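You operate a simulated robot arm through the tools that you are given. There is no shell and no other tool.

The job below is to be done with a simulated two-armed robot. You get a single attempt, and the scene is never put back.

TASK
Move both clips from the black panel to the orange one, then put the black panel in the grey drawer.
Fine: clips on its top edge; wind the vice fully open; shut the drawer. Set down upright: black panel.
Where things are to end (x, y in the base frame): black panel within 60 mm of [4010, -310].

It is judged by the outcome, as a careful person would: the job done as asked, and still so three seconds after it is handed in. It fails if anything else is knocked over, pushed out of place, dropped, spilled or broken.

THE ROBOT
Two 7-joint arms with two-finger parallel grippers on one trunk, on a base that drives. Base frame: it is fixed to the floor where the robot stands at the start and does not move with it; the origin is under the middle of the robot, x ahead of it, y to its left, z up. Lengths are in mm, angles in degrees, forces in N, time in s.
The left shoulder is at the start at [20, 138, 1200], the right one opposite. With the tool pointing down near the work surface each hand reaches from about 100 to 500 mm from the robot's upright axis, wherever it stands, measured 20 degrees to its own side. Places, roughly: black panel [4000, 0, 750]; grey drawer [3900, -300, 600]; inside of the clip box [4000, -200, 800]; inside of the grey drawer [4000, -300, 600]; orange panel [3750, 0, 750]; red star knob [4000, 0, 900]; steel clip [4000, -250, 750]; steel stop [4000, 200, 800]; vice jaw [4000, 100, 800]; vice lever [3900, 200, 800]. Payload 1.57 kg a hand.
Tool frame (each hand has its own): the origin (TCP) lies between the finger pads and is the grasp point; the fingertips stand 30 mm ahead of it; z points along the fingers, y is the line along which they close. Largest opening 80 mm; finger width 17, thickness 12; the body of the gripper, 40 by 82 mm, starts 80 mm behind the TCP.
Orientation is that of the tool frame in the base frame, as a unit quaternion [x, y, z, w]. With the fingers straight down and closing along the base's y, the tool's x points along the base's -x, its y along +y and its z along -z.

THE INTERFACE
- The arms move only by the tool apply_moves. It takes "left_steps", "right_steps" or both (then of equal length, played together; a hand with none holds still); each is a list of rows, each a list of 7 numbers: the turn, a rotation vector about the tool's x, y, z in degrees, then the shift along the tool's x, y, z in mm, then the finger opening in mm, from 0 to 80. In form: [[ax, ay, az, dx, dy, dz, claw], ...]. A call has 1 to 20 rows; each row is the pose to reach, as a shift and turn from the pose commanded when the call began, along the tool's axes at that moment. A row lasts 0.2 s, in which the tool goes at most 50 mm and 8.6 degrees; a call with a longer step from one row to the next is refused whole, and so is a gripper value outside its range. Where a pose cannot be reached the arm comes as near as it can. A force on the tool above 40 N (or 10 N above the force at the start of the call, whichever is more), or a blocked arm, ends the call early, and 0.2 s more pass. Each finger travels about 45 mm/s and halts on what it meets, pressing with about 39 N; the grip force reading is that of the motor and also rises with nothing between the fingers. The clock runs only during rows and for 0.2 s after the last one: add rows that repeat a pose to give the fingers time. It gives the time, the measured TCP pose, the force on the tool (base axes), the opening and the grip force at its end, in the units of the frame above (readings bear some noise), with the torque about the TCP (base axes, N m) and any sound that the robot's microphone picked up.
- Cameras (640 x 400 px; columns grow to the right, rows downward): "scene" is now at [196.7, 11.1, 1121.2]; the picture's right is [0.05, -1.00, 0.00], its down [-0.30, -0.02, -0.95] and it looks along [0.95, 0.05, -0.30] (base axes); focal length 214 px, centre (320, 200). "left" rides on the left gripper at [72, 7, -122] in its tool frame; the picture's right is [-0.09, 1.00, 0.00], its down [-0.84, -0.08, -0.54] and it looks along [-0.54, -0.05, 0.84] (tool axes); focal length 238 px, centre (320, 200). "right" rides on the right gripper at [72, -7, -122] in its tool frame; the picture's right is [0.09, 1.00, 0.00], its down [-0.84, 0.08, -0.54] and it looks along [-0.54, 0.05, 0.84] (tool axes); focal length 238 px, centre (320, 200). There is no depth. A picture from a camera that has moved, and an enlarged one, comes with that camera's place and axes in the base frame and with its lens. The place of the scene camera against the robot may be out by one fixed shift of up to 12 mm in any direction.
- get_image(camera): a new picture of that camera. No time passes.
- slide_trunk(by): slides the trunk up (or, below 0, down) by that many mm; the arms and the scene camera ride with it, the base frame stays. It gives what a move gives, with no picture.
- steer(legs): drives the robot by 1 to 6 legs, each [ahead, left, turn to the left] in mm, mm and degrees, along the robot's own axes; the way and the turn of a leg run together, so that a leg with both is an arc; at most 1500 mm and 180 degrees a leg. The arms and the cameras ride along, it lands a little off, and it stops where it bumps. It gives what a move gives.
- head_to(pan, tilt): turns the head with the scene camera to pan (to the left, within 60 degrees either way) and tilt (down, from -29 to 69), counted from straight ahead of the robot. It gives what a move gives.
- zoom(camera, box): a new picture of the part [left, top, right, bottom] of that camera's present view, enlarged. No time passes.
- sign_off(): hands the job in; it is judged then, once.

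Nothing tells you exact positions but the pictures and the camera data. Unless the task says otherwise, let go and move clear before handing in.

The tools are called as name(argument=value, ...) on one line, values as JSON. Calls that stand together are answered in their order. apply_moves: Moves the arms, as the interface text tells. Its arguments: {"type":"object","properties":{"left_steps":{"type":"array"},"right_steps":{"type":"array"}},"required":[]} The other tools are called the same way: slide_trunk (by) slides the trunk up or down; steer (legs) drives the base; head_to (pan, tilt) turns the head that bears the scene camera; get_image (camera) takes a picture; zoom (camera, box) takes an enlarged picture of a part of a camera's view; sign_off () hands the job in.

At the start:

```text
clock: 0.0
left_eef_pos: [313.1, 115.9, 1089.9]
left_orientation: [-0.001, 0.994, 0.005, -0.107]
left_contact_force: [-0.7, -0.3, -0.3]
left_ft_torque: [-0.02, 0.01, 0.01]
left_grip_width: 79.8
left_grip_force: 0.1
right_eef_pos: [315.9, -158.7, 1081.9]
right_orientation: [0.002, 0.993, -0.004, -0.117]
right_contact_force: [0.6, 0.5, 0.0]
right_ft_torque: [0.02, 0.02, 0.0]
right_grip_width: 80.0
right_grip_force: 0.0
trunk travel left (down, up): [-575.0, 665.0]
robot x, y, heading: [-1.4, -0.7, -0.0]
head pan, tilt: [3.0, 17.5]
```

scene: 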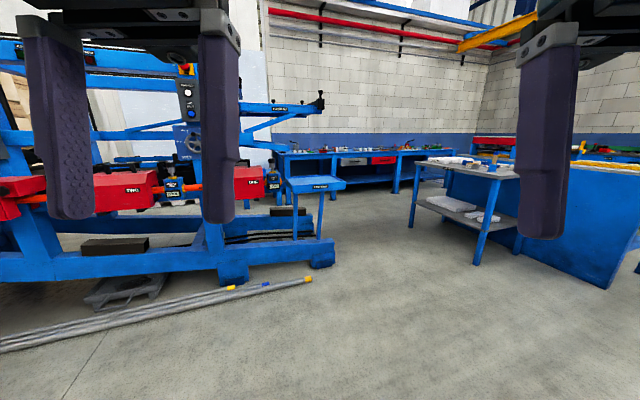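
right: 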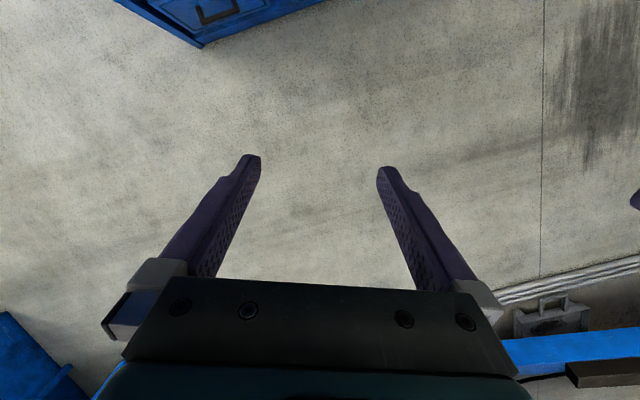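
left: 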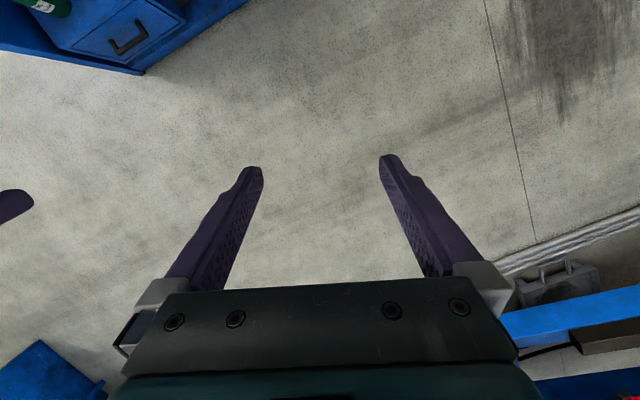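

I see a workshop with a blue bench some 4 m ahead; the panels, vice and drawer should be there. I'll zoom in for a first look before driving.

zoom(camera="scene", box=[250, 120, 470, 260])

get_image(camera="scene")

```text
2.86 times, centred on (360, 190) of scene
camera zoom: at [196.7, 11.1, 1121.2], right [0.05, -1.0, 0.0], down [-0.3, -0.02, -0.95], along [0.95, 0.05, -0.3], focal length 613 px, centre (206, 229)
```

zoom: 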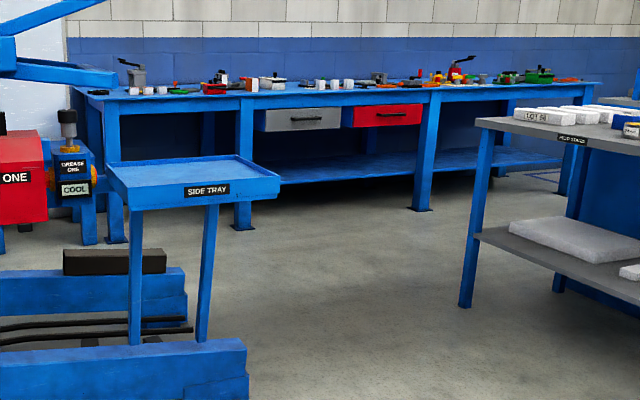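

```text
taken
camera scene: at [196.7, 11.1, 1121.2], right [0.05, -1.0, 0.0], down [-0.3, -0.02, -0.95], along [0.95, 0.05, -0.3], focal length 214 px, centre (320, 200)
```

scene: 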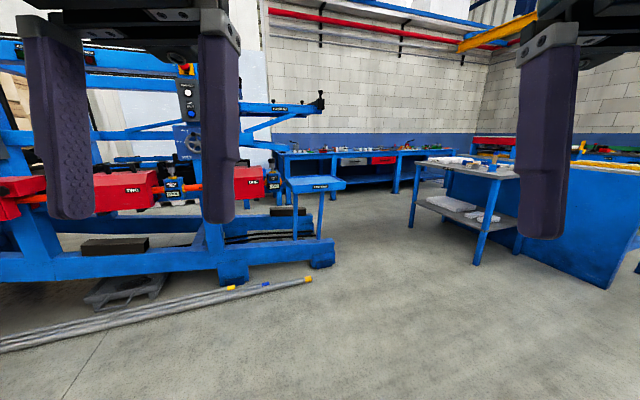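

The bench with the grey drawer stands about 3.6–4 m ahead; a side tray (left, to y≈-150) and a table (right, from y≈-1000) leave an aisle near y≈-570. I'll drive through it and look again.

steer(legs=[[1380, -550, 0], [1300, 0, 0]])

get_image(camera="scene")

```text
clock: 13.6
left_eef_pos: [3014.9, -446.2, 1087.6]
left_orientation: [0.009, 0.994, 0.005, -0.107]
left_contact_force: [-1.0, 0.5, 0.7]
left_ft_torque: [-0.01, 0.0, 0.02]
left_grip_width: 79.8
left_grip_force: 0.0
right_eef_pos: [3013.3, -719.9, 1082.9]
right_orientation: [0.01, 0.993, -0.003, -0.117]
right_contact_force: [-0.1, -0.1, -0.5]
right_ft_torque: [0.05, 0.01, 0.0]
right_grip_width: 80.0
right_grip_force: 0.0
trunk travel left (down, up): [-575.0, 665.0]
robot x, y, heading: [2700.5, -555.4, -0.8]
head pan, tilt: [3.0, 17.5]
```

```text
taken
camera scene: at [2897.2, -548.1, 1121.2], right [0.04, -1.0, 0.0], down [-0.3, -0.01, -0.95], along [0.95, 0.03, -0.3], focal length 214 px, centre (320, 200)
```

scene: 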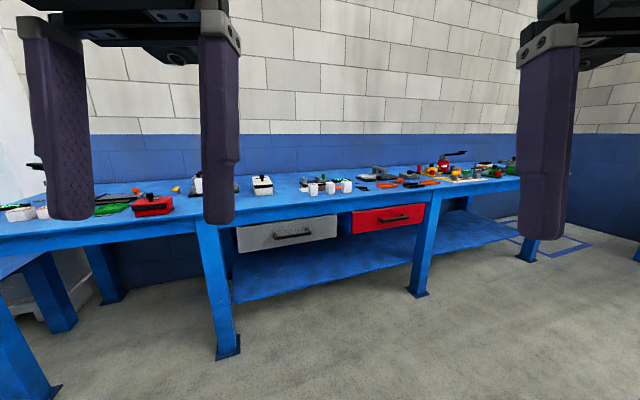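

The bench is ahead, its front edge seemingly turned against my heading. I'll zoom in on the items on it and the grey drawer.

zoom(camera="scene", box=[230, 140, 390, 240])

zoom(camera="scene", box=[360, 140, 520, 240])

zoom(camera="scene", box=[80, 140, 240, 240])

```text
4.00 times, centred on (310, 190) of scene
camera zoom: at [2897.2, -548.1, 1121.2], right [0.04, -1.0, 0.0], down [-0.3, -0.01, -0.95], along [0.95, 0.03, -0.3], focal length 858 px, centre (360, 240)
```

zoom: 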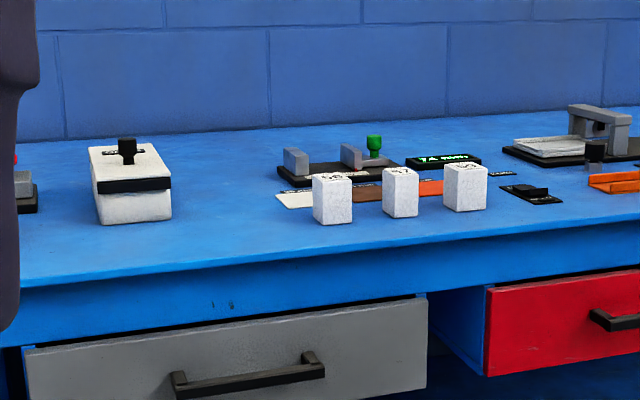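

```text
4.00 times, centred on (440, 190) of scene
camera zoom: at [2897.2, -548.1, 1121.2], right [0.04, -1.0, 0.0], down [-0.3, -0.01, -0.95], along [0.95, 0.03, -0.3], focal length 858 px, centre (-160, 240)
```

zoom: 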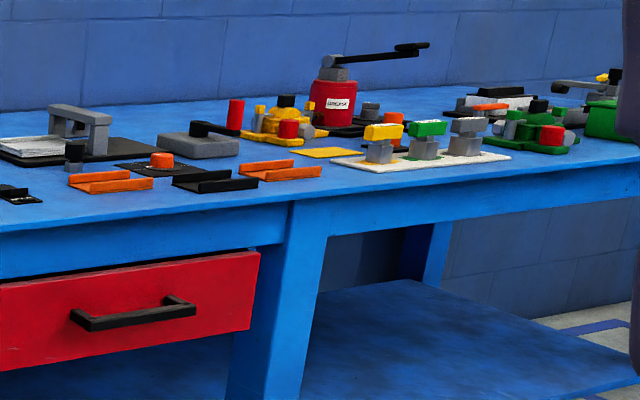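

```text
4.00 times, centred on (160, 190) of scene
camera zoom: at [2897.2, -548.1, 1121.2], right [0.04, -1.0, 0.0], down [-0.3, -0.01, -0.95], along [0.95, 0.03, -0.3], focal length 858 px, centre (960, 240)
```

zoom: 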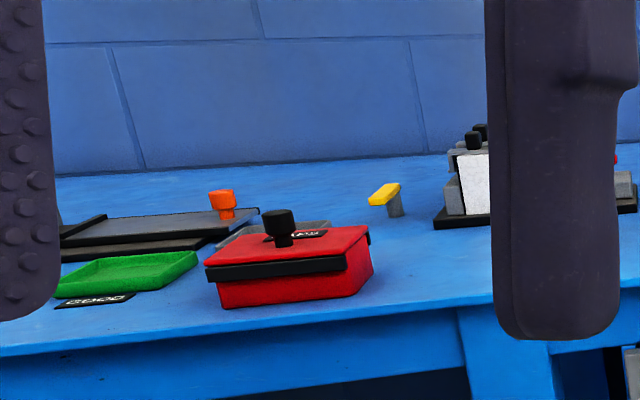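

The vice with the panels seems hidden behind the left gripper, near y≈0. I'll turn the head to see it.

head_to(pan=25, tilt=20)

get_image(camera="scene")

```text
clock: 14.4
left_eef_pos: [3014.9, -445.5, 1088.4]
left_orientation: [0.008, 0.994, 0.005, -0.107]
left_contact_force: [0.4, 0.1, -0.1]
left_ft_torque: [-0.04, -0.02, 0.01]
left_grip_width: 80.1
left_grip_force: 0.0
right_eef_pos: [3014.7, -721.0, 1081.1]
right_orientation: [0.011, 0.993, -0.003, -0.117]
right_contact_force: [0.4, 0.0, 0.2]
right_ft_torque: [-0.02, -0.01, -0.01]
right_grip_width: 79.9
right_grip_force: 0.0
trunk travel left (down, up): [-575.0, 665.0]
robot x, y, heading: [2699.5, -552.1, -1.0]
head pan, tilt: [25.0, 20.0]
```

```text
taken
camera scene: at [2889.0, -513.6, 1117.1], right [0.41, -0.91, 0.0], down [-0.31, -0.14, -0.94], along [0.86, 0.38, -0.34], focal length 214 px, centre (320, 200)
```

scene: 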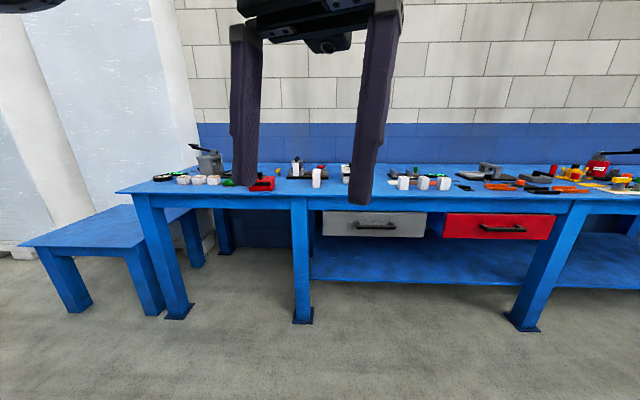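

zoom(camera="scene", box=[240, 140, 400, 240])

zoom(camera="scene", box=[280, 150, 360, 200])

```text
4.00 times, centred on (320, 190) of scene
camera zoom: at [2889.0, -513.6, 1117.1], right [0.41, -0.91, 0.0], down [-0.31, -0.14, -0.94], along [0.86, 0.38, -0.34], focal length 858 px, centre (320, 240)
```

zoom: 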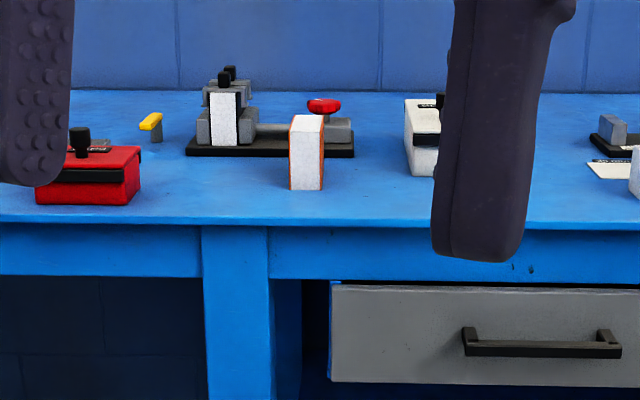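

```text
8.00 times, centred on (320, 175) of scene
camera zoom: at [2889.0, -513.6, 1117.1], right [0.41, -0.91, 0.0], down [-0.31, -0.14, -0.94], along [0.86, 0.38, -0.34], focal length 1716 px, centre (320, 400)
```

zoom: 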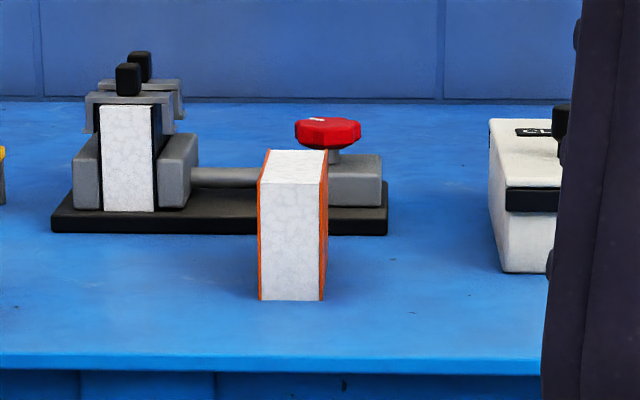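

I can now see the vice with the black panel clamped between its jaws and two clips on top, the orange panel standing loose in front of it, the white clip box and the grey drawer. The bench is turned about 22° to the left, so I turn to face it and drive closer.

steer(legs=[[0, 0, 23.3], [650, 0, 0]])

head_to(pan=0, tilt=30)

get_image(camera="scene")

```text
clock: 19.3
left_eef_pos: [3550.3, -80.0, 1088.2]
left_orientation: [-0.196, 0.975, -0.017, -0.105]
left_contact_force: [0.1, -0.6, -0.1]
left_ft_torque: [0.0, 0.01, -0.05]
left_grip_width: 80.1
left_grip_force: 0.0
right_eef_pos: [3657.7, -331.6, 1082.3]
right_orientation: [-0.193, 0.974, -0.027, -0.114]
right_contact_force: [0.2, -0.3, 0.4]
right_ft_torque: [0.02, 0.0, 0.01]
right_grip_width: 80.1
right_grip_force: 0.0
trunk travel left (down, up): [-575.0, 665.0]
robot x, y, heading: [3305.7, -308.8, 22.4]
head pan, tilt: [25.0, 20.0]
```

```text
clock: 20.2
left_eef_pos: [3550.6, -79.8, 1088.7]
left_orientation: [-0.195, 0.975, -0.017, -0.107]
left_contact_force: [0.3, 0.4, 1.5]
left_ft_torque: [0.01, -0.02, -0.02]
left_grip_width: 79.7
left_grip_force: 0.1
right_eef_pos: [3658.0, -331.9, 1082.6]
right_orientation: [-0.193, 0.974, -0.027, -0.114]
right_contact_force: [-0.3, -0.2, 0.3]
right_ft_torque: [0.03, 0.01, 0.01]
right_grip_width: 79.6
right_grip_force: 0.0
trunk travel left (down, up): [-575.0, 665.0]
robot x, y, heading: [3302.7, -304.1, 22.5]
head pan, tilt: [0.0, 30.0]
```

```text
taken
camera scene: at [3484.8, -227.1, 1101.0], right [0.38, -0.92, 0.0], down [-0.46, -0.19, -0.87], along [0.8, 0.33, -0.5], focal length 214 px, centre (320, 200)
```

scene: 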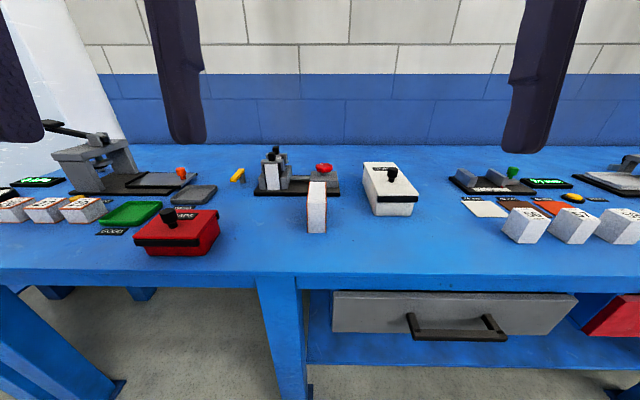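

The bench is now square to me. I zoom in on the vice, orange panel, clip box and drawer.

zoom(camera="scene", box=[220, 130, 348, 210])

zoom(camera="scene", box=[290, 150, 450, 250])

zoom(camera="scene", box=[300, 250, 540, 400])

zoom(camera="scene", box=[430, 130, 640, 260])

```text
5.00 times, centred on (284, 170) of scene
camera zoom: at [3484.8, -227.1, 1101.0], right [0.38, -0.92, 0.0], down [-0.46, -0.19, -0.87], along [0.8, 0.33, -0.5], focal length 1072 px, centre (500, 350)
```

zoom: 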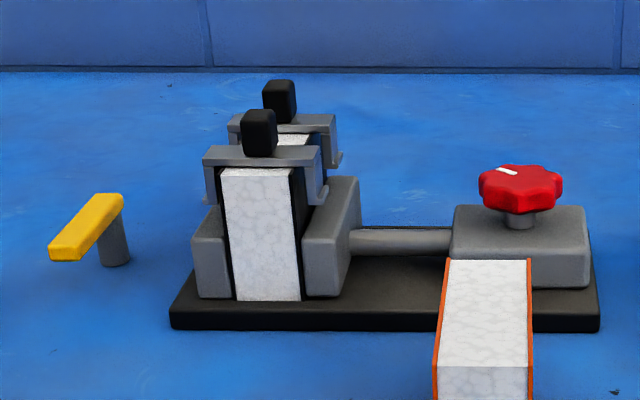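

```text
4.00 times, centred on (370, 200) of scene
camera zoom: at [3484.8, -227.1, 1101.0], right [0.38, -0.92, 0.0], down [-0.46, -0.19, -0.87], along [0.8, 0.33, -0.5], focal length 858 px, centre (120, 200)
```

zoom: 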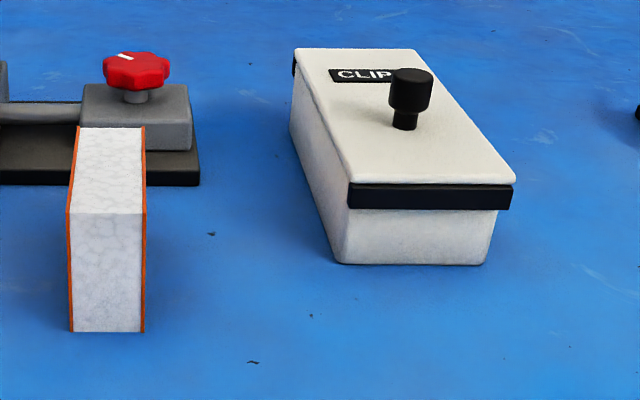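

```text
2.67 times, centred on (420, 325) of scene
camera zoom: at [3484.8, -227.1, 1101.0], right [0.38, -0.92, 0.0], down [-0.46, -0.19, -0.87], along [0.8, 0.33, -0.5], focal length 572 px, centre (53, -133)
```

zoom: 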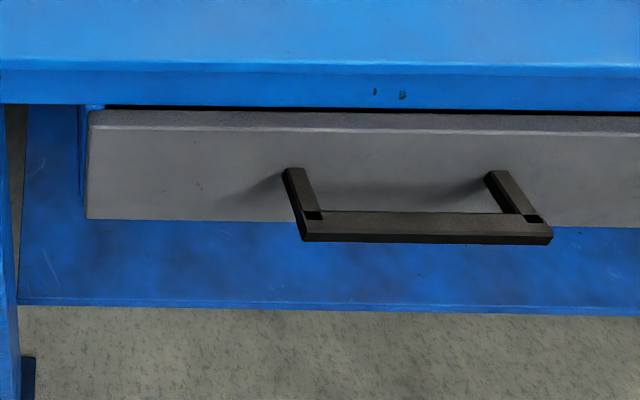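

```text
3.05 times, centred on (535, 195) of scene
camera zoom: at [3484.8, -227.1, 1101.0], right [0.38, -0.92, 0.0], down [-0.46, -0.19, -0.87], along [0.8, 0.33, -0.5], focal length 654 px, centre (-335, 215)
```

zoom: 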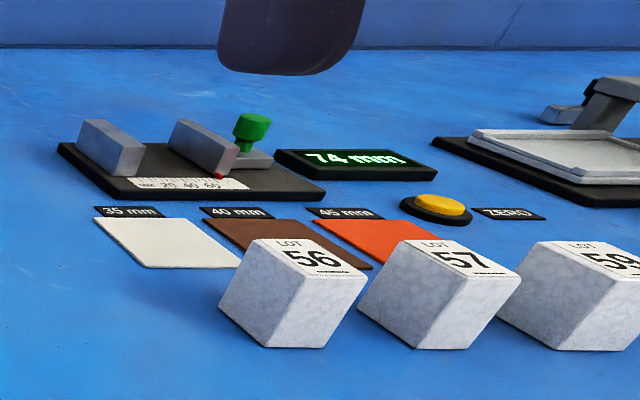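

The vice holds the black panel between a fixed (left) and moving (right) jaw, its red star knob on top of the housing at the right. The bench edge is about 450 mm ahead of my axis; I look down to check clearance before moving closer.

head_to(pan=0, tilt=69)

get_image(camera="scene")

get_image(camera="right")

get_image(camera="left")

```text
clock: 21.2
left_eef_pos: [3550.5, -79.0, 1088.9]
left_orientation: [-0.194, 0.975, -0.017, -0.108]
left_contact_force: [0.4, -0.1, -0.1]
left_ft_torque: [0.02, -0.02, -0.02]
left_grip_width: 79.8
left_grip_force: 0.0
right_eef_pos: [3658.6, -331.7, 1081.5]
right_orientation: [-0.193, 0.974, -0.027, -0.113]
right_contact_force: [0.1, 0.8, 0.1]
right_ft_torque: [0.0, -0.01, -0.02]
right_grip_width: 80.0
right_grip_force: 0.0
trunk travel left (down, up): [-575.0, 665.0]
robot x, y, heading: [3300.5, -307.9, 22.5]
head pan, tilt: [0.0, 68.8]
```

```text
taken
camera scene: at [3453.0, -240.4, 1049.6], right [0.38, -0.92, 0.0], down [-0.86, -0.36, -0.36], along [0.34, 0.14, -0.93], focal length 214 px, centre (320, 200)
```

scene: 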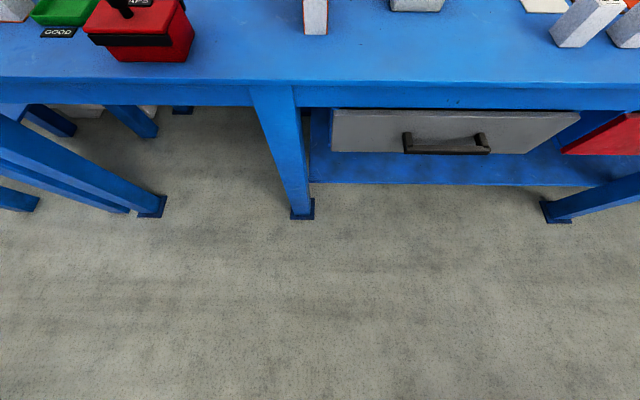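

```text
taken
camera right: at [3622.2, -352.0, 1217.4], right [-0.46, 0.89, 0.01], down [0.84, 0.43, 0.33], along [0.29, 0.16, -0.94], focal length 238 px, centre (320, 200)
```

right: 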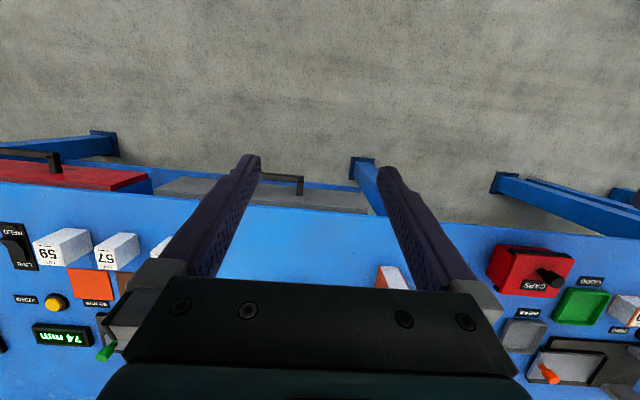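

```text
taken
camera left: at [3506.9, -91.2, 1222.7], right [-0.3, 0.95, -0.01], down [0.89, 0.28, 0.35], along [0.34, 0.09, -0.94], focal length 238 px, centre (320, 200)
```

left: 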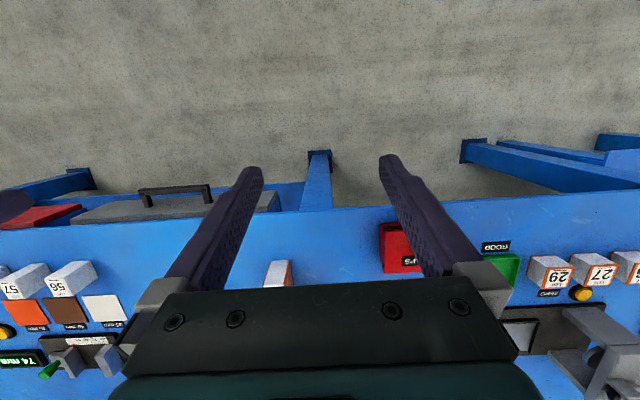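

No base is visible below, so I can't judge its footprint; I'll creep forward and watch whether it bumps.

steer(legs=[[150, 0, 0]])

head_to(pan=0, tilt=40)

get_image(camera="scene")

```text
clock: 22.6
left_eef_pos: [3689.0, -22.4, 1088.9]
left_orientation: [-0.194, 0.975, -0.017, -0.106]
left_contact_force: [0.1, 0.1, -0.1]
left_ft_torque: [0.01, 0.0, 0.01]
left_grip_width: 79.9
left_grip_force: 0.0
right_eef_pos: [3797.0, -274.7, 1082.5]
right_orientation: [-0.192, 0.974, -0.027, -0.114]
right_contact_force: [-0.7, 0.7, 0.8]
right_ft_torque: [0.01, -0.02, 0.01]
right_grip_width: 80.4
right_grip_force: 0.1
trunk travel left (down, up): [-575.0, 665.0]
robot x, y, heading: [3442.4, -250.1, 22.7]
head pan, tilt: [0.0, 68.8]
```

```text
clock: 23.6
left_eef_pos: [3688.4, -21.8, 1086.5]
left_orientation: [-0.194, 0.975, -0.017, -0.106]
left_contact_force: [-1.4, 0.1, -0.1]
left_ft_torque: [-0.03, -0.03, 0.02]
left_grip_width: 79.9
left_grip_force: 0.0
right_eef_pos: [3797.5, -274.5, 1081.4]
right_orientation: [-0.192, 0.974, -0.026, -0.113]
right_contact_force: [0.2, -0.2, -0.3]
right_ft_torque: [0.0, 0.02, -0.01]
right_grip_width: 80.0
right_grip_force: 0.1
trunk travel left (down, up): [-575.0, 665.0]
robot x, y, heading: [3443.9, -246.3, 22.4]
head pan, tilt: [0.0, 40.0]
```

```text
taken
camera scene: at [3618.8, -171.9, 1085.6], right [0.38, -0.92, 0.0], down [-0.59, -0.25, -0.77], along [0.71, 0.29, -0.64], focal length 214 px, centre (320, 200)
```

scene: 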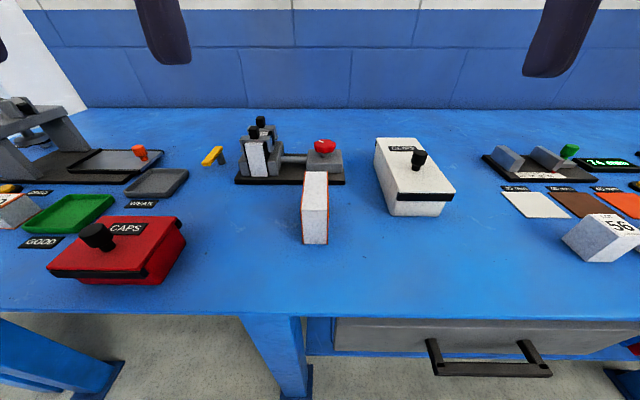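

Still free. I keep creeping in 80 mm steps.

steer(legs=[[80, 0, 0]])

```text
clock: 24.6
left_eef_pos: [3762.6, 7.2, 1088.3]
left_orientation: [-0.194, 0.975, -0.016, -0.106]
left_contact_force: [0.5, -0.1, 0.5]
left_ft_torque: [-0.03, 0.0, 0.02]
left_grip_width: 80.2
left_grip_force: 0.0
right_eef_pos: [3870.2, -243.9, 1081.5]
right_orientation: [-0.193, 0.974, -0.027, -0.114]
right_contact_force: [0.9, 0.9, -0.8]
right_ft_torque: [0.02, 0.0, -0.01]
right_grip_width: 79.9
right_grip_force: 0.1
trunk travel left (down, up): [-575.0, 665.0]
robot x, y, heading: [3519.6, -222.0, 22.3]
head pan, tilt: [0.0, 40.0]
```

steer(legs=[[60, 0, 0]])

get_image(camera="scene")

get_image(camera="left")

get_image(camera="right")

```text
clock: 25.6
left_eef_pos: [3817.5, 31.2, 1089.0]
left_orientation: [-0.196, 0.975, -0.016, -0.106]
left_contact_force: [0.6, -0.8, -0.6]
left_ft_torque: [0.04, 0.0, 0.01]
left_grip_width: 79.9
left_grip_force: 0.0
right_eef_pos: [3926.3, -220.8, 1082.3]
right_orientation: [-0.193, 0.974, -0.026, -0.113]
right_contact_force: [-0.7, -0.3, 0.4]
right_ft_torque: [0.02, 0.03, 0.01]
right_grip_width: 79.9
right_grip_force: 0.0
trunk travel left (down, up): [-575.0, 665.0]
robot x, y, heading: [3570.7, -198.4, 22.7]
head pan, tilt: [0.0, 40.0]
```

```text
taken
camera scene: at [3747.7, -118.3, 1085.7], right [0.38, -0.92, 0.0], down [-0.59, -0.25, -0.77], along [0.71, 0.29, -0.64], focal length 214 px, centre (320, 200)
```

scene: 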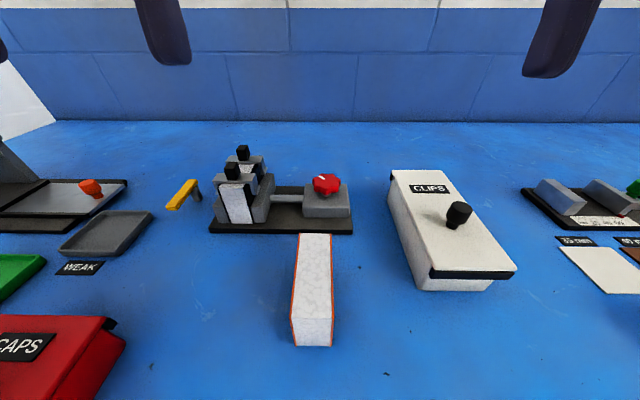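

```text
taken
camera left: at [3774.7, 19.7, 1222.7], right [-0.3, 0.95, -0.01], down [0.89, 0.28, 0.35], along [0.34, 0.09, -0.94], focal length 238 px, centre (320, 200)
```

left: 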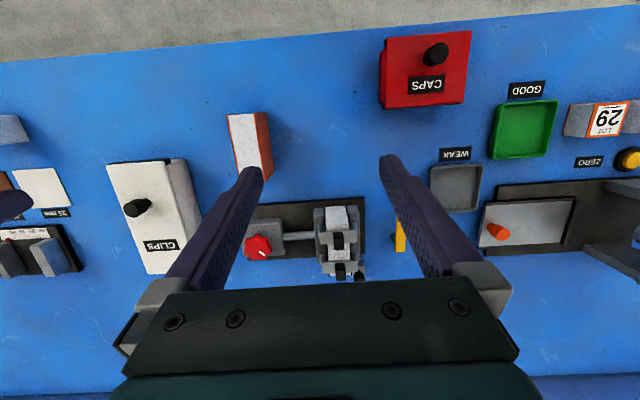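

```text
taken
camera right: at [3890.1, -241.2, 1217.4], right [-0.46, 0.89, 0.01], down [0.84, 0.43, 0.33], along [0.29, 0.16, -0.94], focal length 238 px, centre (320, 200)
```

right: 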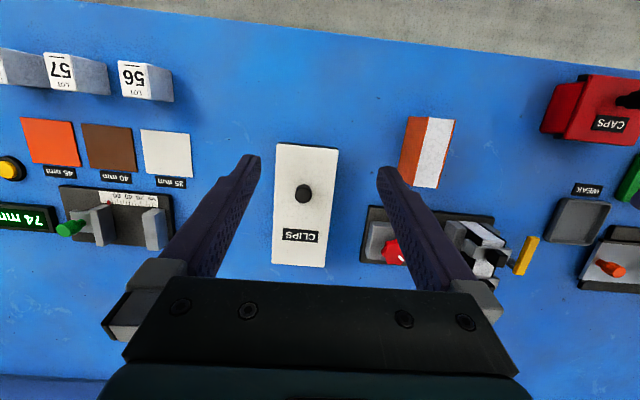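

The base still fits under the bench. Both wrist cameras now see the vice and panels; triangulating puts the knob near (4026, -22, 853). I zoom in to measure the rest.

zoom(camera="left", box=[200, 90, 410, 290])

zoom(camera="right", box=[350, 100, 560, 300])

zoom(camera="scene", box=[160, 130, 360, 255])

zoom(camera="scene", box=[270, 160, 430, 360])

```text
2.00 times, centred on (305, 190) of left
camera zoom: at [3774.7, 19.7, 1222.7], right [-0.3, 0.95, -0.01], down [0.89, 0.28, 0.35], along [0.34, 0.09, -0.94], focal length 477 px, centre (350, 220)
```

zoom: 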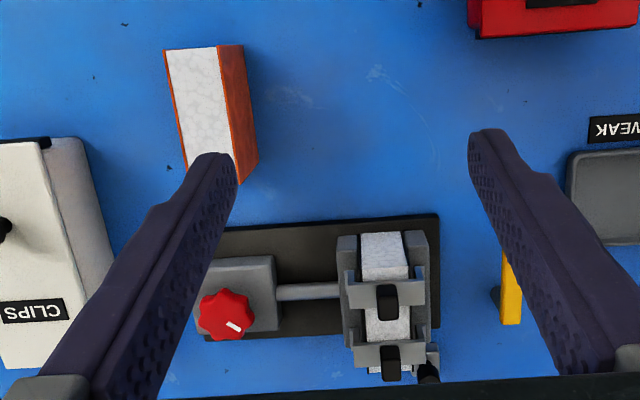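

```text
2.00 times, centred on (455, 200) of right
camera zoom: at [3890.1, -241.2, 1217.4], right [-0.46, 0.89, 0.01], down [0.84, 0.43, 0.33], along [0.29, 0.16, -0.94], focal length 477 px, centre (50, 200)
```

zoom: 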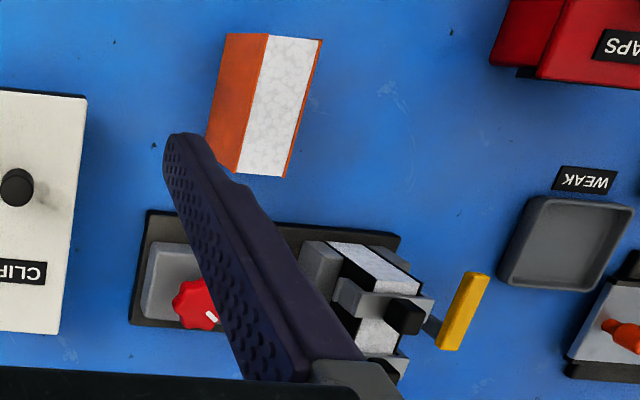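

```text
3.20 times, centred on (260, 192) of scene
camera zoom: at [3747.7, -118.3, 1085.7], right [0.38, -0.92, 0.0], down [-0.59, -0.25, -0.77], along [0.71, 0.29, -0.64], focal length 686 px, centre (512, 224)
```

zoom: 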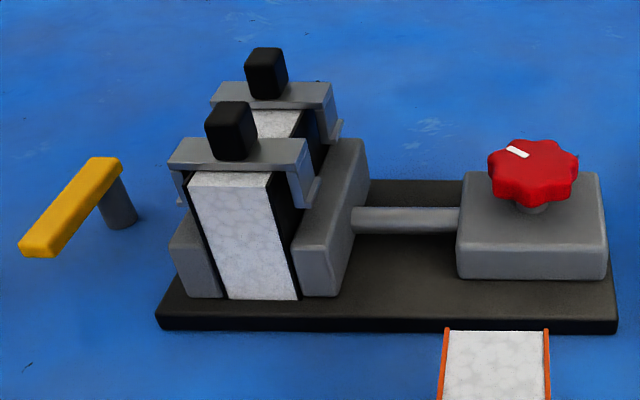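

```text
2.00 times, centred on (350, 260) of scene
camera zoom: at [3747.7, -118.3, 1085.7], right [0.38, -0.92, 0.0], down [-0.59, -0.25, -0.77], along [0.71, 0.29, -0.64], focal length 429 px, centre (260, 80)
```

zoom: 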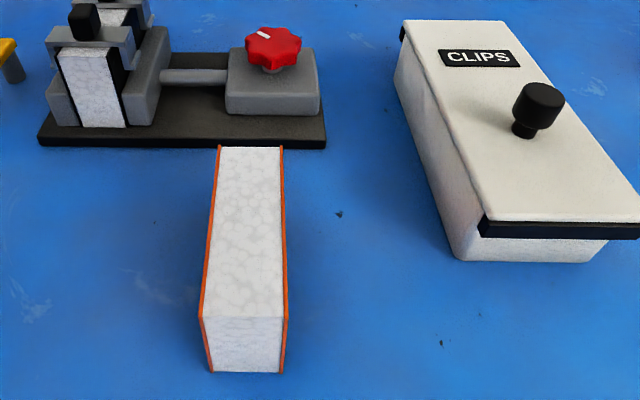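

The orange panel measures about 99 × 38 × 80 mm, centred near (3859, -68), bench top z≈794. Now closer zooms on the vice and clips.

zoom(camera="left", box=[290, 190, 370, 290])

zoom(camera="right", box=[460, 200, 560, 290])

zoom(camera="left", box=[220, 190, 330, 270])

zoom(camera="scene", box=[200, 130, 290, 240])

```text
4.00 times, centred on (330, 240) of left
camera zoom: at [3774.7, 19.7, 1222.7], right [-0.3, 0.95, -0.01], down [0.89, 0.28, 0.35], along [0.34, 0.09, -0.94], focal length 953 px, centre (280, 40)
```

zoom: 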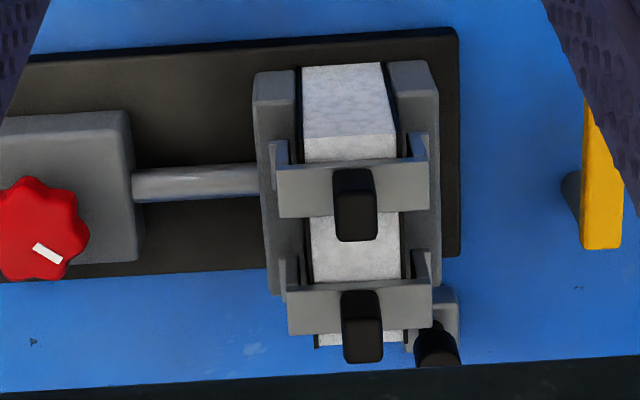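

```text
4.44 times, centred on (510, 245) of right
camera zoom: at [3890.1, -241.2, 1217.4], right [-0.46, 0.89, 0.01], down [0.84, 0.43, 0.33], along [0.29, 0.16, -0.94], focal length 1059 px, centre (-524, 0)
```

zoom: 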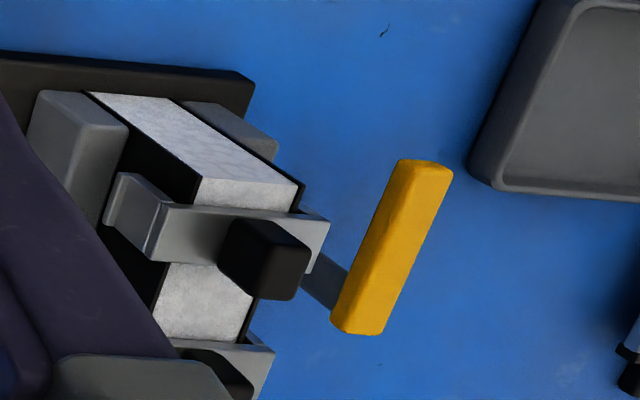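

```text
5.00 times, centred on (275, 230) of left
camera zoom: at [3774.7, 19.7, 1222.7], right [-0.3, 0.95, -0.01], down [0.89, 0.28, 0.35], along [0.34, 0.09, -0.94], focal length 1192 px, centre (545, 50)
```

zoom: 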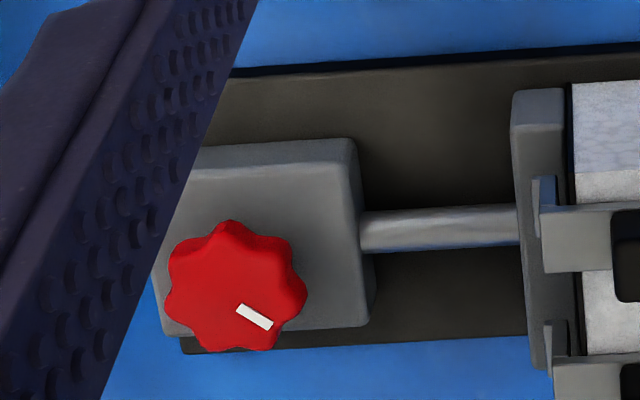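

```text
3.64 times, centred on (245, 185) of scene
camera zoom: at [3747.7, -118.3, 1085.7], right [0.38, -0.92, 0.0], down [-0.59, -0.25, -0.77], along [0.71, 0.29, -0.64], focal length 780 px, centre (593, 254)
```

zoom: 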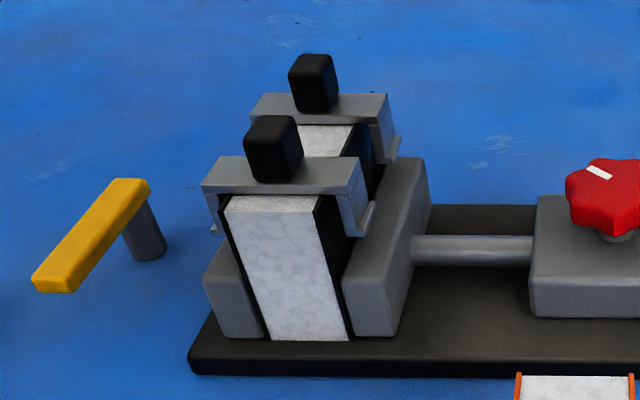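

The black panel stands clamped on the vice base with both clips astride its top, near y≈130. It is slightly beyond comfortable reach, so I move a little closer.

steer(legs=[[50, 0, 0]])

```text
clock: 26.5
left_eef_pos: [3863.2, 50.4, 1087.9]
left_orientation: [-0.195, 0.975, -0.017, -0.106]
left_contact_force: [0.7, 0.5, 0.2]
left_ft_torque: [-0.02, -0.01, 0.01]
left_grip_width: 80.1
left_grip_force: 0.0
right_eef_pos: [3970.8, -202.4, 1080.9]
right_orientation: [-0.192, 0.975, -0.026, -0.113]
right_contact_force: [-0.7, 0.0, 0.3]
right_ft_torque: [-0.01, 0.0, -0.03]
right_grip_width: 79.9
right_grip_force: 0.1
trunk travel left (down, up): [-575.0, 665.0]
robot x, y, heading: [3617.5, -179.4, 22.7]
head pan, tilt: [0.0, 40.0]
```

I take the near clip's handle to be near (3945, 101, 911) and the black panel centred near (3970, 109). I turn both hands to point straight down, then look again.

apply_moves(left_steps=[[0.3, -6.2, 0, 0, 0, 0, 80], [0.6, -12.3, 0, 0, 0, 0, 80], [0.6, -12.3, 0, 0, 0, 0, 80]], right_steps=[[-0.2, -6.7, 0, 0, 0, 0, 80], [-0.4, -13.3, 0, 0, 0, 0, 80], [-0.4, -13.3, 0, 0, 0, 0, 80]])

get_image(camera="left")

get_image(camera="scene")

```text
clock: 27.3
left_eef_pos: [3859.1, 49.3, 1074.1]
left_orientation: [-0.199, 0.98, 0.003, -0.026]
left_contact_force: [0.5, -0.1, -0.2]
left_ft_torque: [-0.03, -0.02, 0.0]
left_grip_width: 80.1
left_grip_force: 0.1
right_eef_pos: [3967.3, -207.0, 1062.3]
right_orientation: [-0.188, 0.981, -0.018, -0.032]
right_contact_force: [-0.3, 0.3, -0.1]
right_ft_torque: [-0.04, 0.05, 0.05]
right_grip_width: 80.0
right_grip_force: 0.1
trunk travel left (down, up): [-575.0, 665.0]
robot x, y, heading: [3617.1, -176.7, 22.5]
head pan, tilt: [0.0, 40.0]
```

```text
taken
camera left: at [3796.6, 27.9, 1200.0], right [-0.3, 0.95, 0.01], down [0.83, 0.26, 0.5], along [0.47, 0.16, -0.87], focal length 238 px, centre (320, 200)
```

left: 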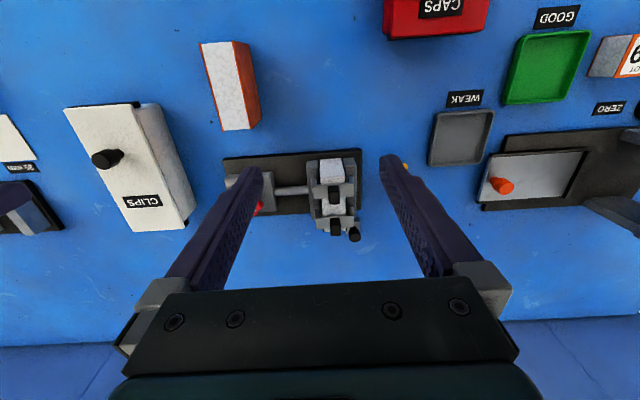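

```text
taken
camera scene: at [3792.7, -99.7, 1085.7], right [0.38, -0.92, 0.0], down [-0.59, -0.25, -0.77], along [0.71, 0.29, -0.64], focal length 214 px, centre (320, 200)
```

scene: 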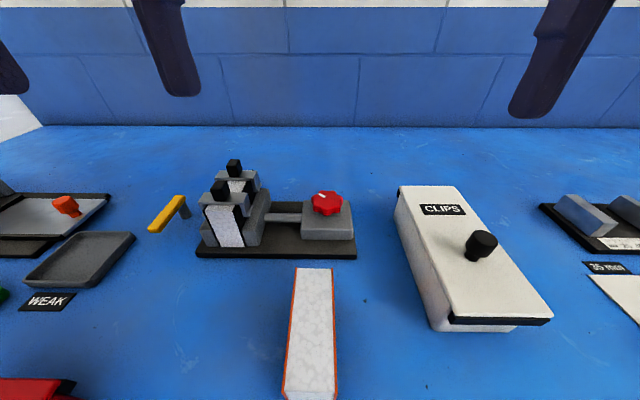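

apply_moves(left_steps=[[0, 0, 0, 0, 0, 0, 80], [0, 0, 0, 0, 0, 0, 80]], right_steps=[[0, 0, 0, 0, 0, 0, 80], [0, 0, 0, 0, 0, 0, 80]])

```text
clock: 27.9
left_eef_pos: [3858.4, 49.2, 1073.9]
left_orientation: [-0.199, 0.98, 0.004, -0.025]
left_contact_force: [-0.2, -0.9, 0.9]
left_ft_torque: [0.0, -0.04, 0.02]
left_grip_width: 80.0
left_grip_force: 0.0
right_eef_pos: [3968.2, -207.2, 1062.7]
right_orientation: [-0.19, 0.981, -0.019, -0.03]
right_contact_force: [0.3, -0.3, 0.2]
right_ft_torque: [0.0, 0.02, -0.03]
right_grip_width: 80.1
right_grip_force: 0.1
trunk travel left (down, up): [-575.0, 665.0]
robot x, y, heading: [3616.1, -175.8, 22.5]
head pan, tilt: [0.0, 40.0]
```

The arm settled a few degrees short of vertical at that height, likely a joint limit that eases lower down. I move the left hand down above the near clip and look.

apply_moves(left_steps=[[0, 0, 0, -20, 3, 26, 80], [0, 0, 0, -40, 6, 52, 80], [0, 0, 0, -60, 9, 78, 80], [0, 0, 0, -80, 12, 103, 80], [0, 0, 0, -95, 15, 128, 80], [0, 0, 0, -95, 15, 128, 80]])

get_image(camera="left")

get_image(camera="scene")

```text
clock: 29.3
left_eef_pos: [3943.8, 100.8, 960.9]
left_orientation: [-0.197, 0.98, -0.002, 0.0]
left_contact_force: [-0.3, 0.1, -0.2]
left_ft_torque: [0.0, 0.01, -0.04]
left_grip_width: 80.0
left_grip_force: 0.0
right_eef_pos: [3966.5, -208.3, 1062.2]
right_orientation: [-0.191, 0.981, -0.019, -0.03]
right_contact_force: [-0.1, -1.1, -0.4]
right_ft_torque: [0.0, -0.04, 0.01]
right_grip_width: 80.0
right_grip_force: 0.0
trunk travel left (down, up): [-575.0, 665.0]
robot x, y, heading: [3617.4, -176.0, 22.5]
head pan, tilt: [0.0, 40.0]
```

```text
taken
camera left: at [3874.6, 80.6, 1082.9], right [-0.3, 0.95, 0.0], down [0.8, 0.25, 0.54], along [0.52, 0.16, -0.84], focal length 238 px, centre (320, 200)
```

left: 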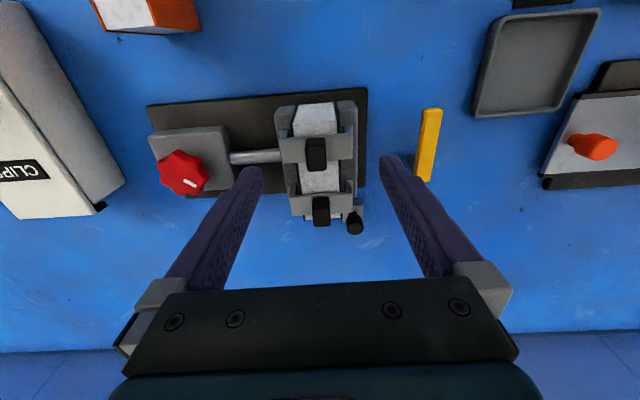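

```text
taken
camera scene: at [3792.7, -99.7, 1085.7], right [0.38, -0.92, 0.0], down [-0.59, -0.25, -0.77], along [0.71, 0.29, -0.64], focal length 214 px, centre (320, 200)
```

scene: 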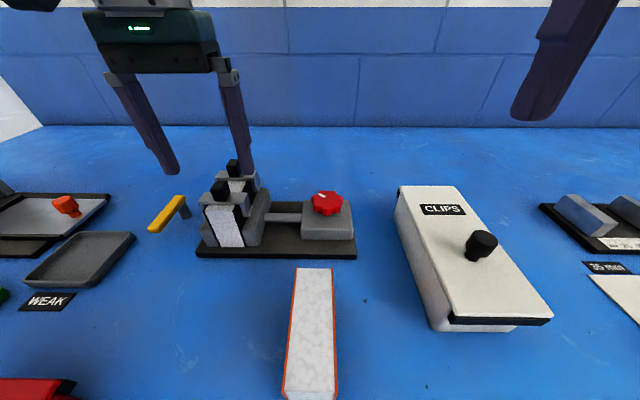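

The hand now points straight down above the near clip. I zoom in to align precisely on its handle.

zoom(camera="left", box=[260, 90, 380, 240])

zoom(camera="scene", box=[180, 140, 300, 270])

```text
2.67 times, centred on (320, 165) of left
camera zoom: at [3874.6, 80.6, 1082.9], right [-0.3, 0.95, 0.0], down [0.8, 0.25, 0.54], along [0.52, 0.16, -0.84], focal length 636 px, centre (320, 293)
```

zoom: 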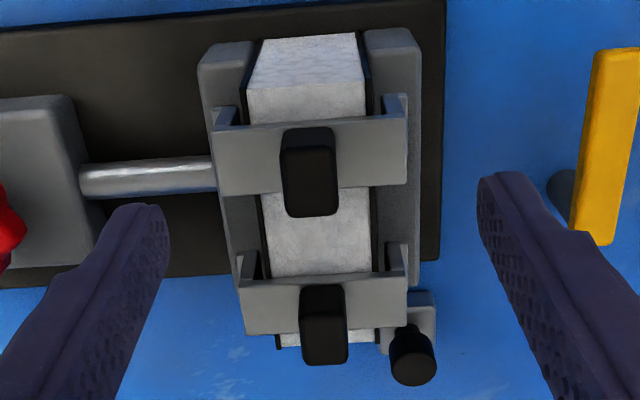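

```text
3.08 times, centred on (240, 205) of scene
camera zoom: at [3792.7, -99.7, 1085.7], right [0.38, -0.92, 0.0], down [-0.59, -0.25, -0.77], along [0.71, 0.29, -0.64], focal length 660 px, centre (566, 185)
```

zoom: 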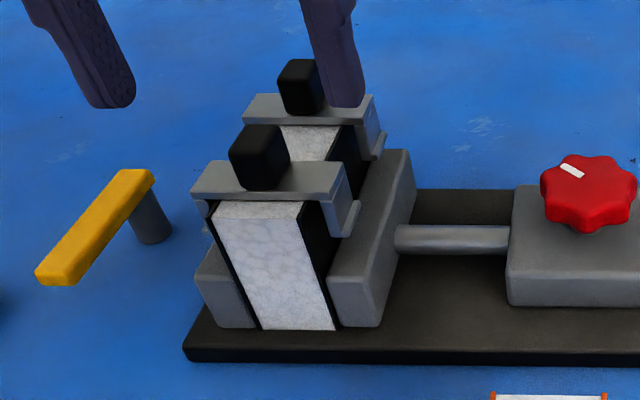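

The handle is about 16 mm wide and lies 2–3 mm to the right of my tool axis. I correct that and go down to just above the clip bar.

apply_moves(left_steps=[[0, 0, 0, 0, -2.5, 10, 60], [0, 0, 0, 0, -2.5, 22, 50], [0, 0, 0, 0, -2.5, 33, 45], [0, 0, 0, 0, -2.5, 33, 45]])

zoom(camera="left", box=[240, 100, 400, 240])

zoom(camera="scene", box=[180, 130, 300, 260])

```text
clock: 30.3
left_eef_pos: [3943.1, 97.7, 925.9]
left_orientation: [-0.195, 0.981, -0.002, 0.0]
left_contact_force: [0.8, -0.3, 0.8]
left_ft_torque: [-0.03, 0.01, 0.02]
left_grip_width: 45.2
left_grip_force: 0.0
right_eef_pos: [3964.3, -206.7, 1061.9]
right_orientation: [-0.192, 0.981, -0.017, -0.03]
right_contact_force: [-0.7, 0.9, 0.0]
right_ft_torque: [-0.01, 0.01, 0.02]
right_grip_width: 80.1
right_grip_force: 0.0
trunk travel left (down, up): [-575.0, 665.0]
robot x, y, heading: [3618.7, -176.4, 22.6]
head pan, tilt: [0.0, 40.0]
```

```text
2.86 times, centred on (320, 170) of left
camera zoom: at [3874.9, 77.0, 1049.0], right [-0.3, 0.95, 0.0], down [0.8, 0.25, 0.54], along [0.52, 0.16, -0.84], focal length 681 px, centre (320, 286)
```

zoom: 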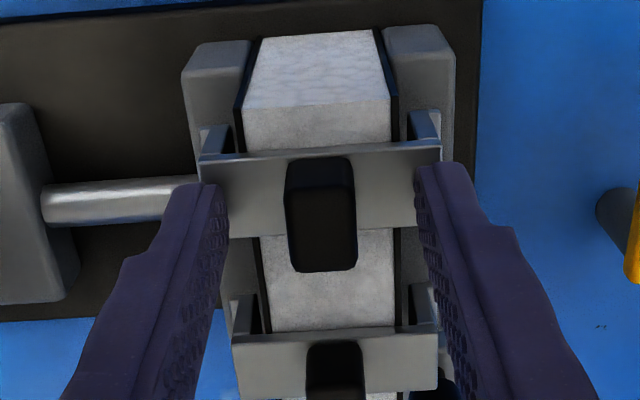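

```text
3.08 times, centred on (240, 195) of scene
camera zoom: at [3792.7, -99.7, 1085.7], right [0.38, -0.92, 0.0], down [-0.59, -0.25, -0.77], along [0.71, 0.29, -0.64], focal length 660 px, centre (566, 215)
```

zoom: 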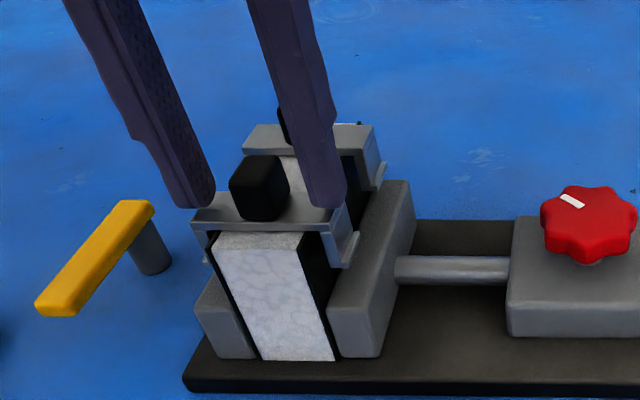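

The fingers now straddle the handle evenly. I close on it.

apply_moves(left_steps=[[0, 0, 0, 0, 0, 0, 20], [0, 0, 0, 0, 0, 0, 5], [0, 0, 0, 0, 0, 0, 5], [0, 0, 0, 0, 0, 0, 5]])

zoom(camera="left", box=[240, 100, 400, 240])

zoom(camera="scene", box=[180, 130, 300, 260])

```text
clock: 31.3
left_eef_pos: [3942.9, 98.0, 926.0]
left_orientation: [-0.195, 0.981, -0.001, -0.001]
left_contact_force: [0.5, 0.4, -0.9]
left_ft_torque: [0.04, 0.03, -0.02]
left_grip_width: 15.0
left_grip_force: 31.2
right_eef_pos: [3965.3, -206.9, 1063.2]
right_orientation: [-0.191, 0.981, -0.017, -0.031]
right_contact_force: [0.0, -0.3, 0.2]
right_ft_torque: [0.02, 0.0, -0.03]
right_grip_width: 79.9
right_grip_force: 0.1
trunk travel left (down, up): [-575.0, 665.0]
robot x, y, heading: [3617.3, -177.6, 22.6]
head pan, tilt: [0.0, 40.0]
```

```text
2.86 times, centred on (320, 170) of left
camera zoom: at [3874.9, 77.0, 1049.1], right [-0.3, 0.95, 0.0], down [0.8, 0.25, 0.54], along [0.52, 0.16, -0.84], focal length 681 px, centre (320, 286)
```

zoom: 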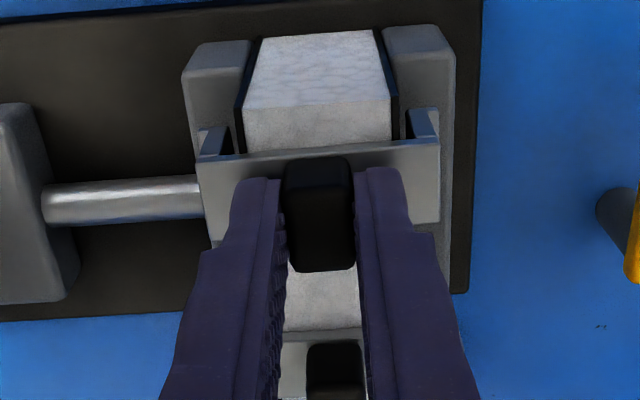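

```text
3.08 times, centred on (240, 195) of scene
camera zoom: at [3792.7, -99.8, 1085.6], right [0.38, -0.92, 0.0], down [-0.59, -0.25, -0.77], along [0.71, 0.29, -0.64], focal length 660 px, centre (566, 215)
```

zoom: 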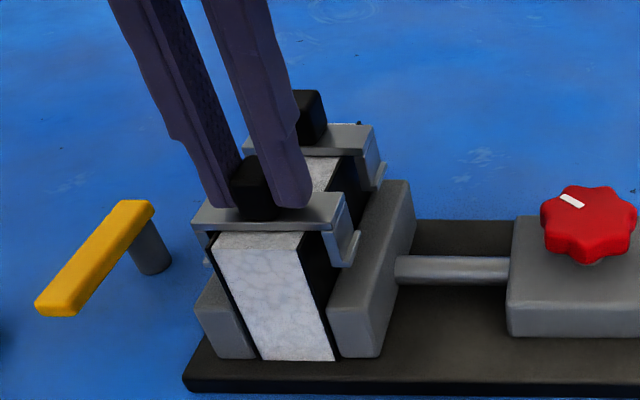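

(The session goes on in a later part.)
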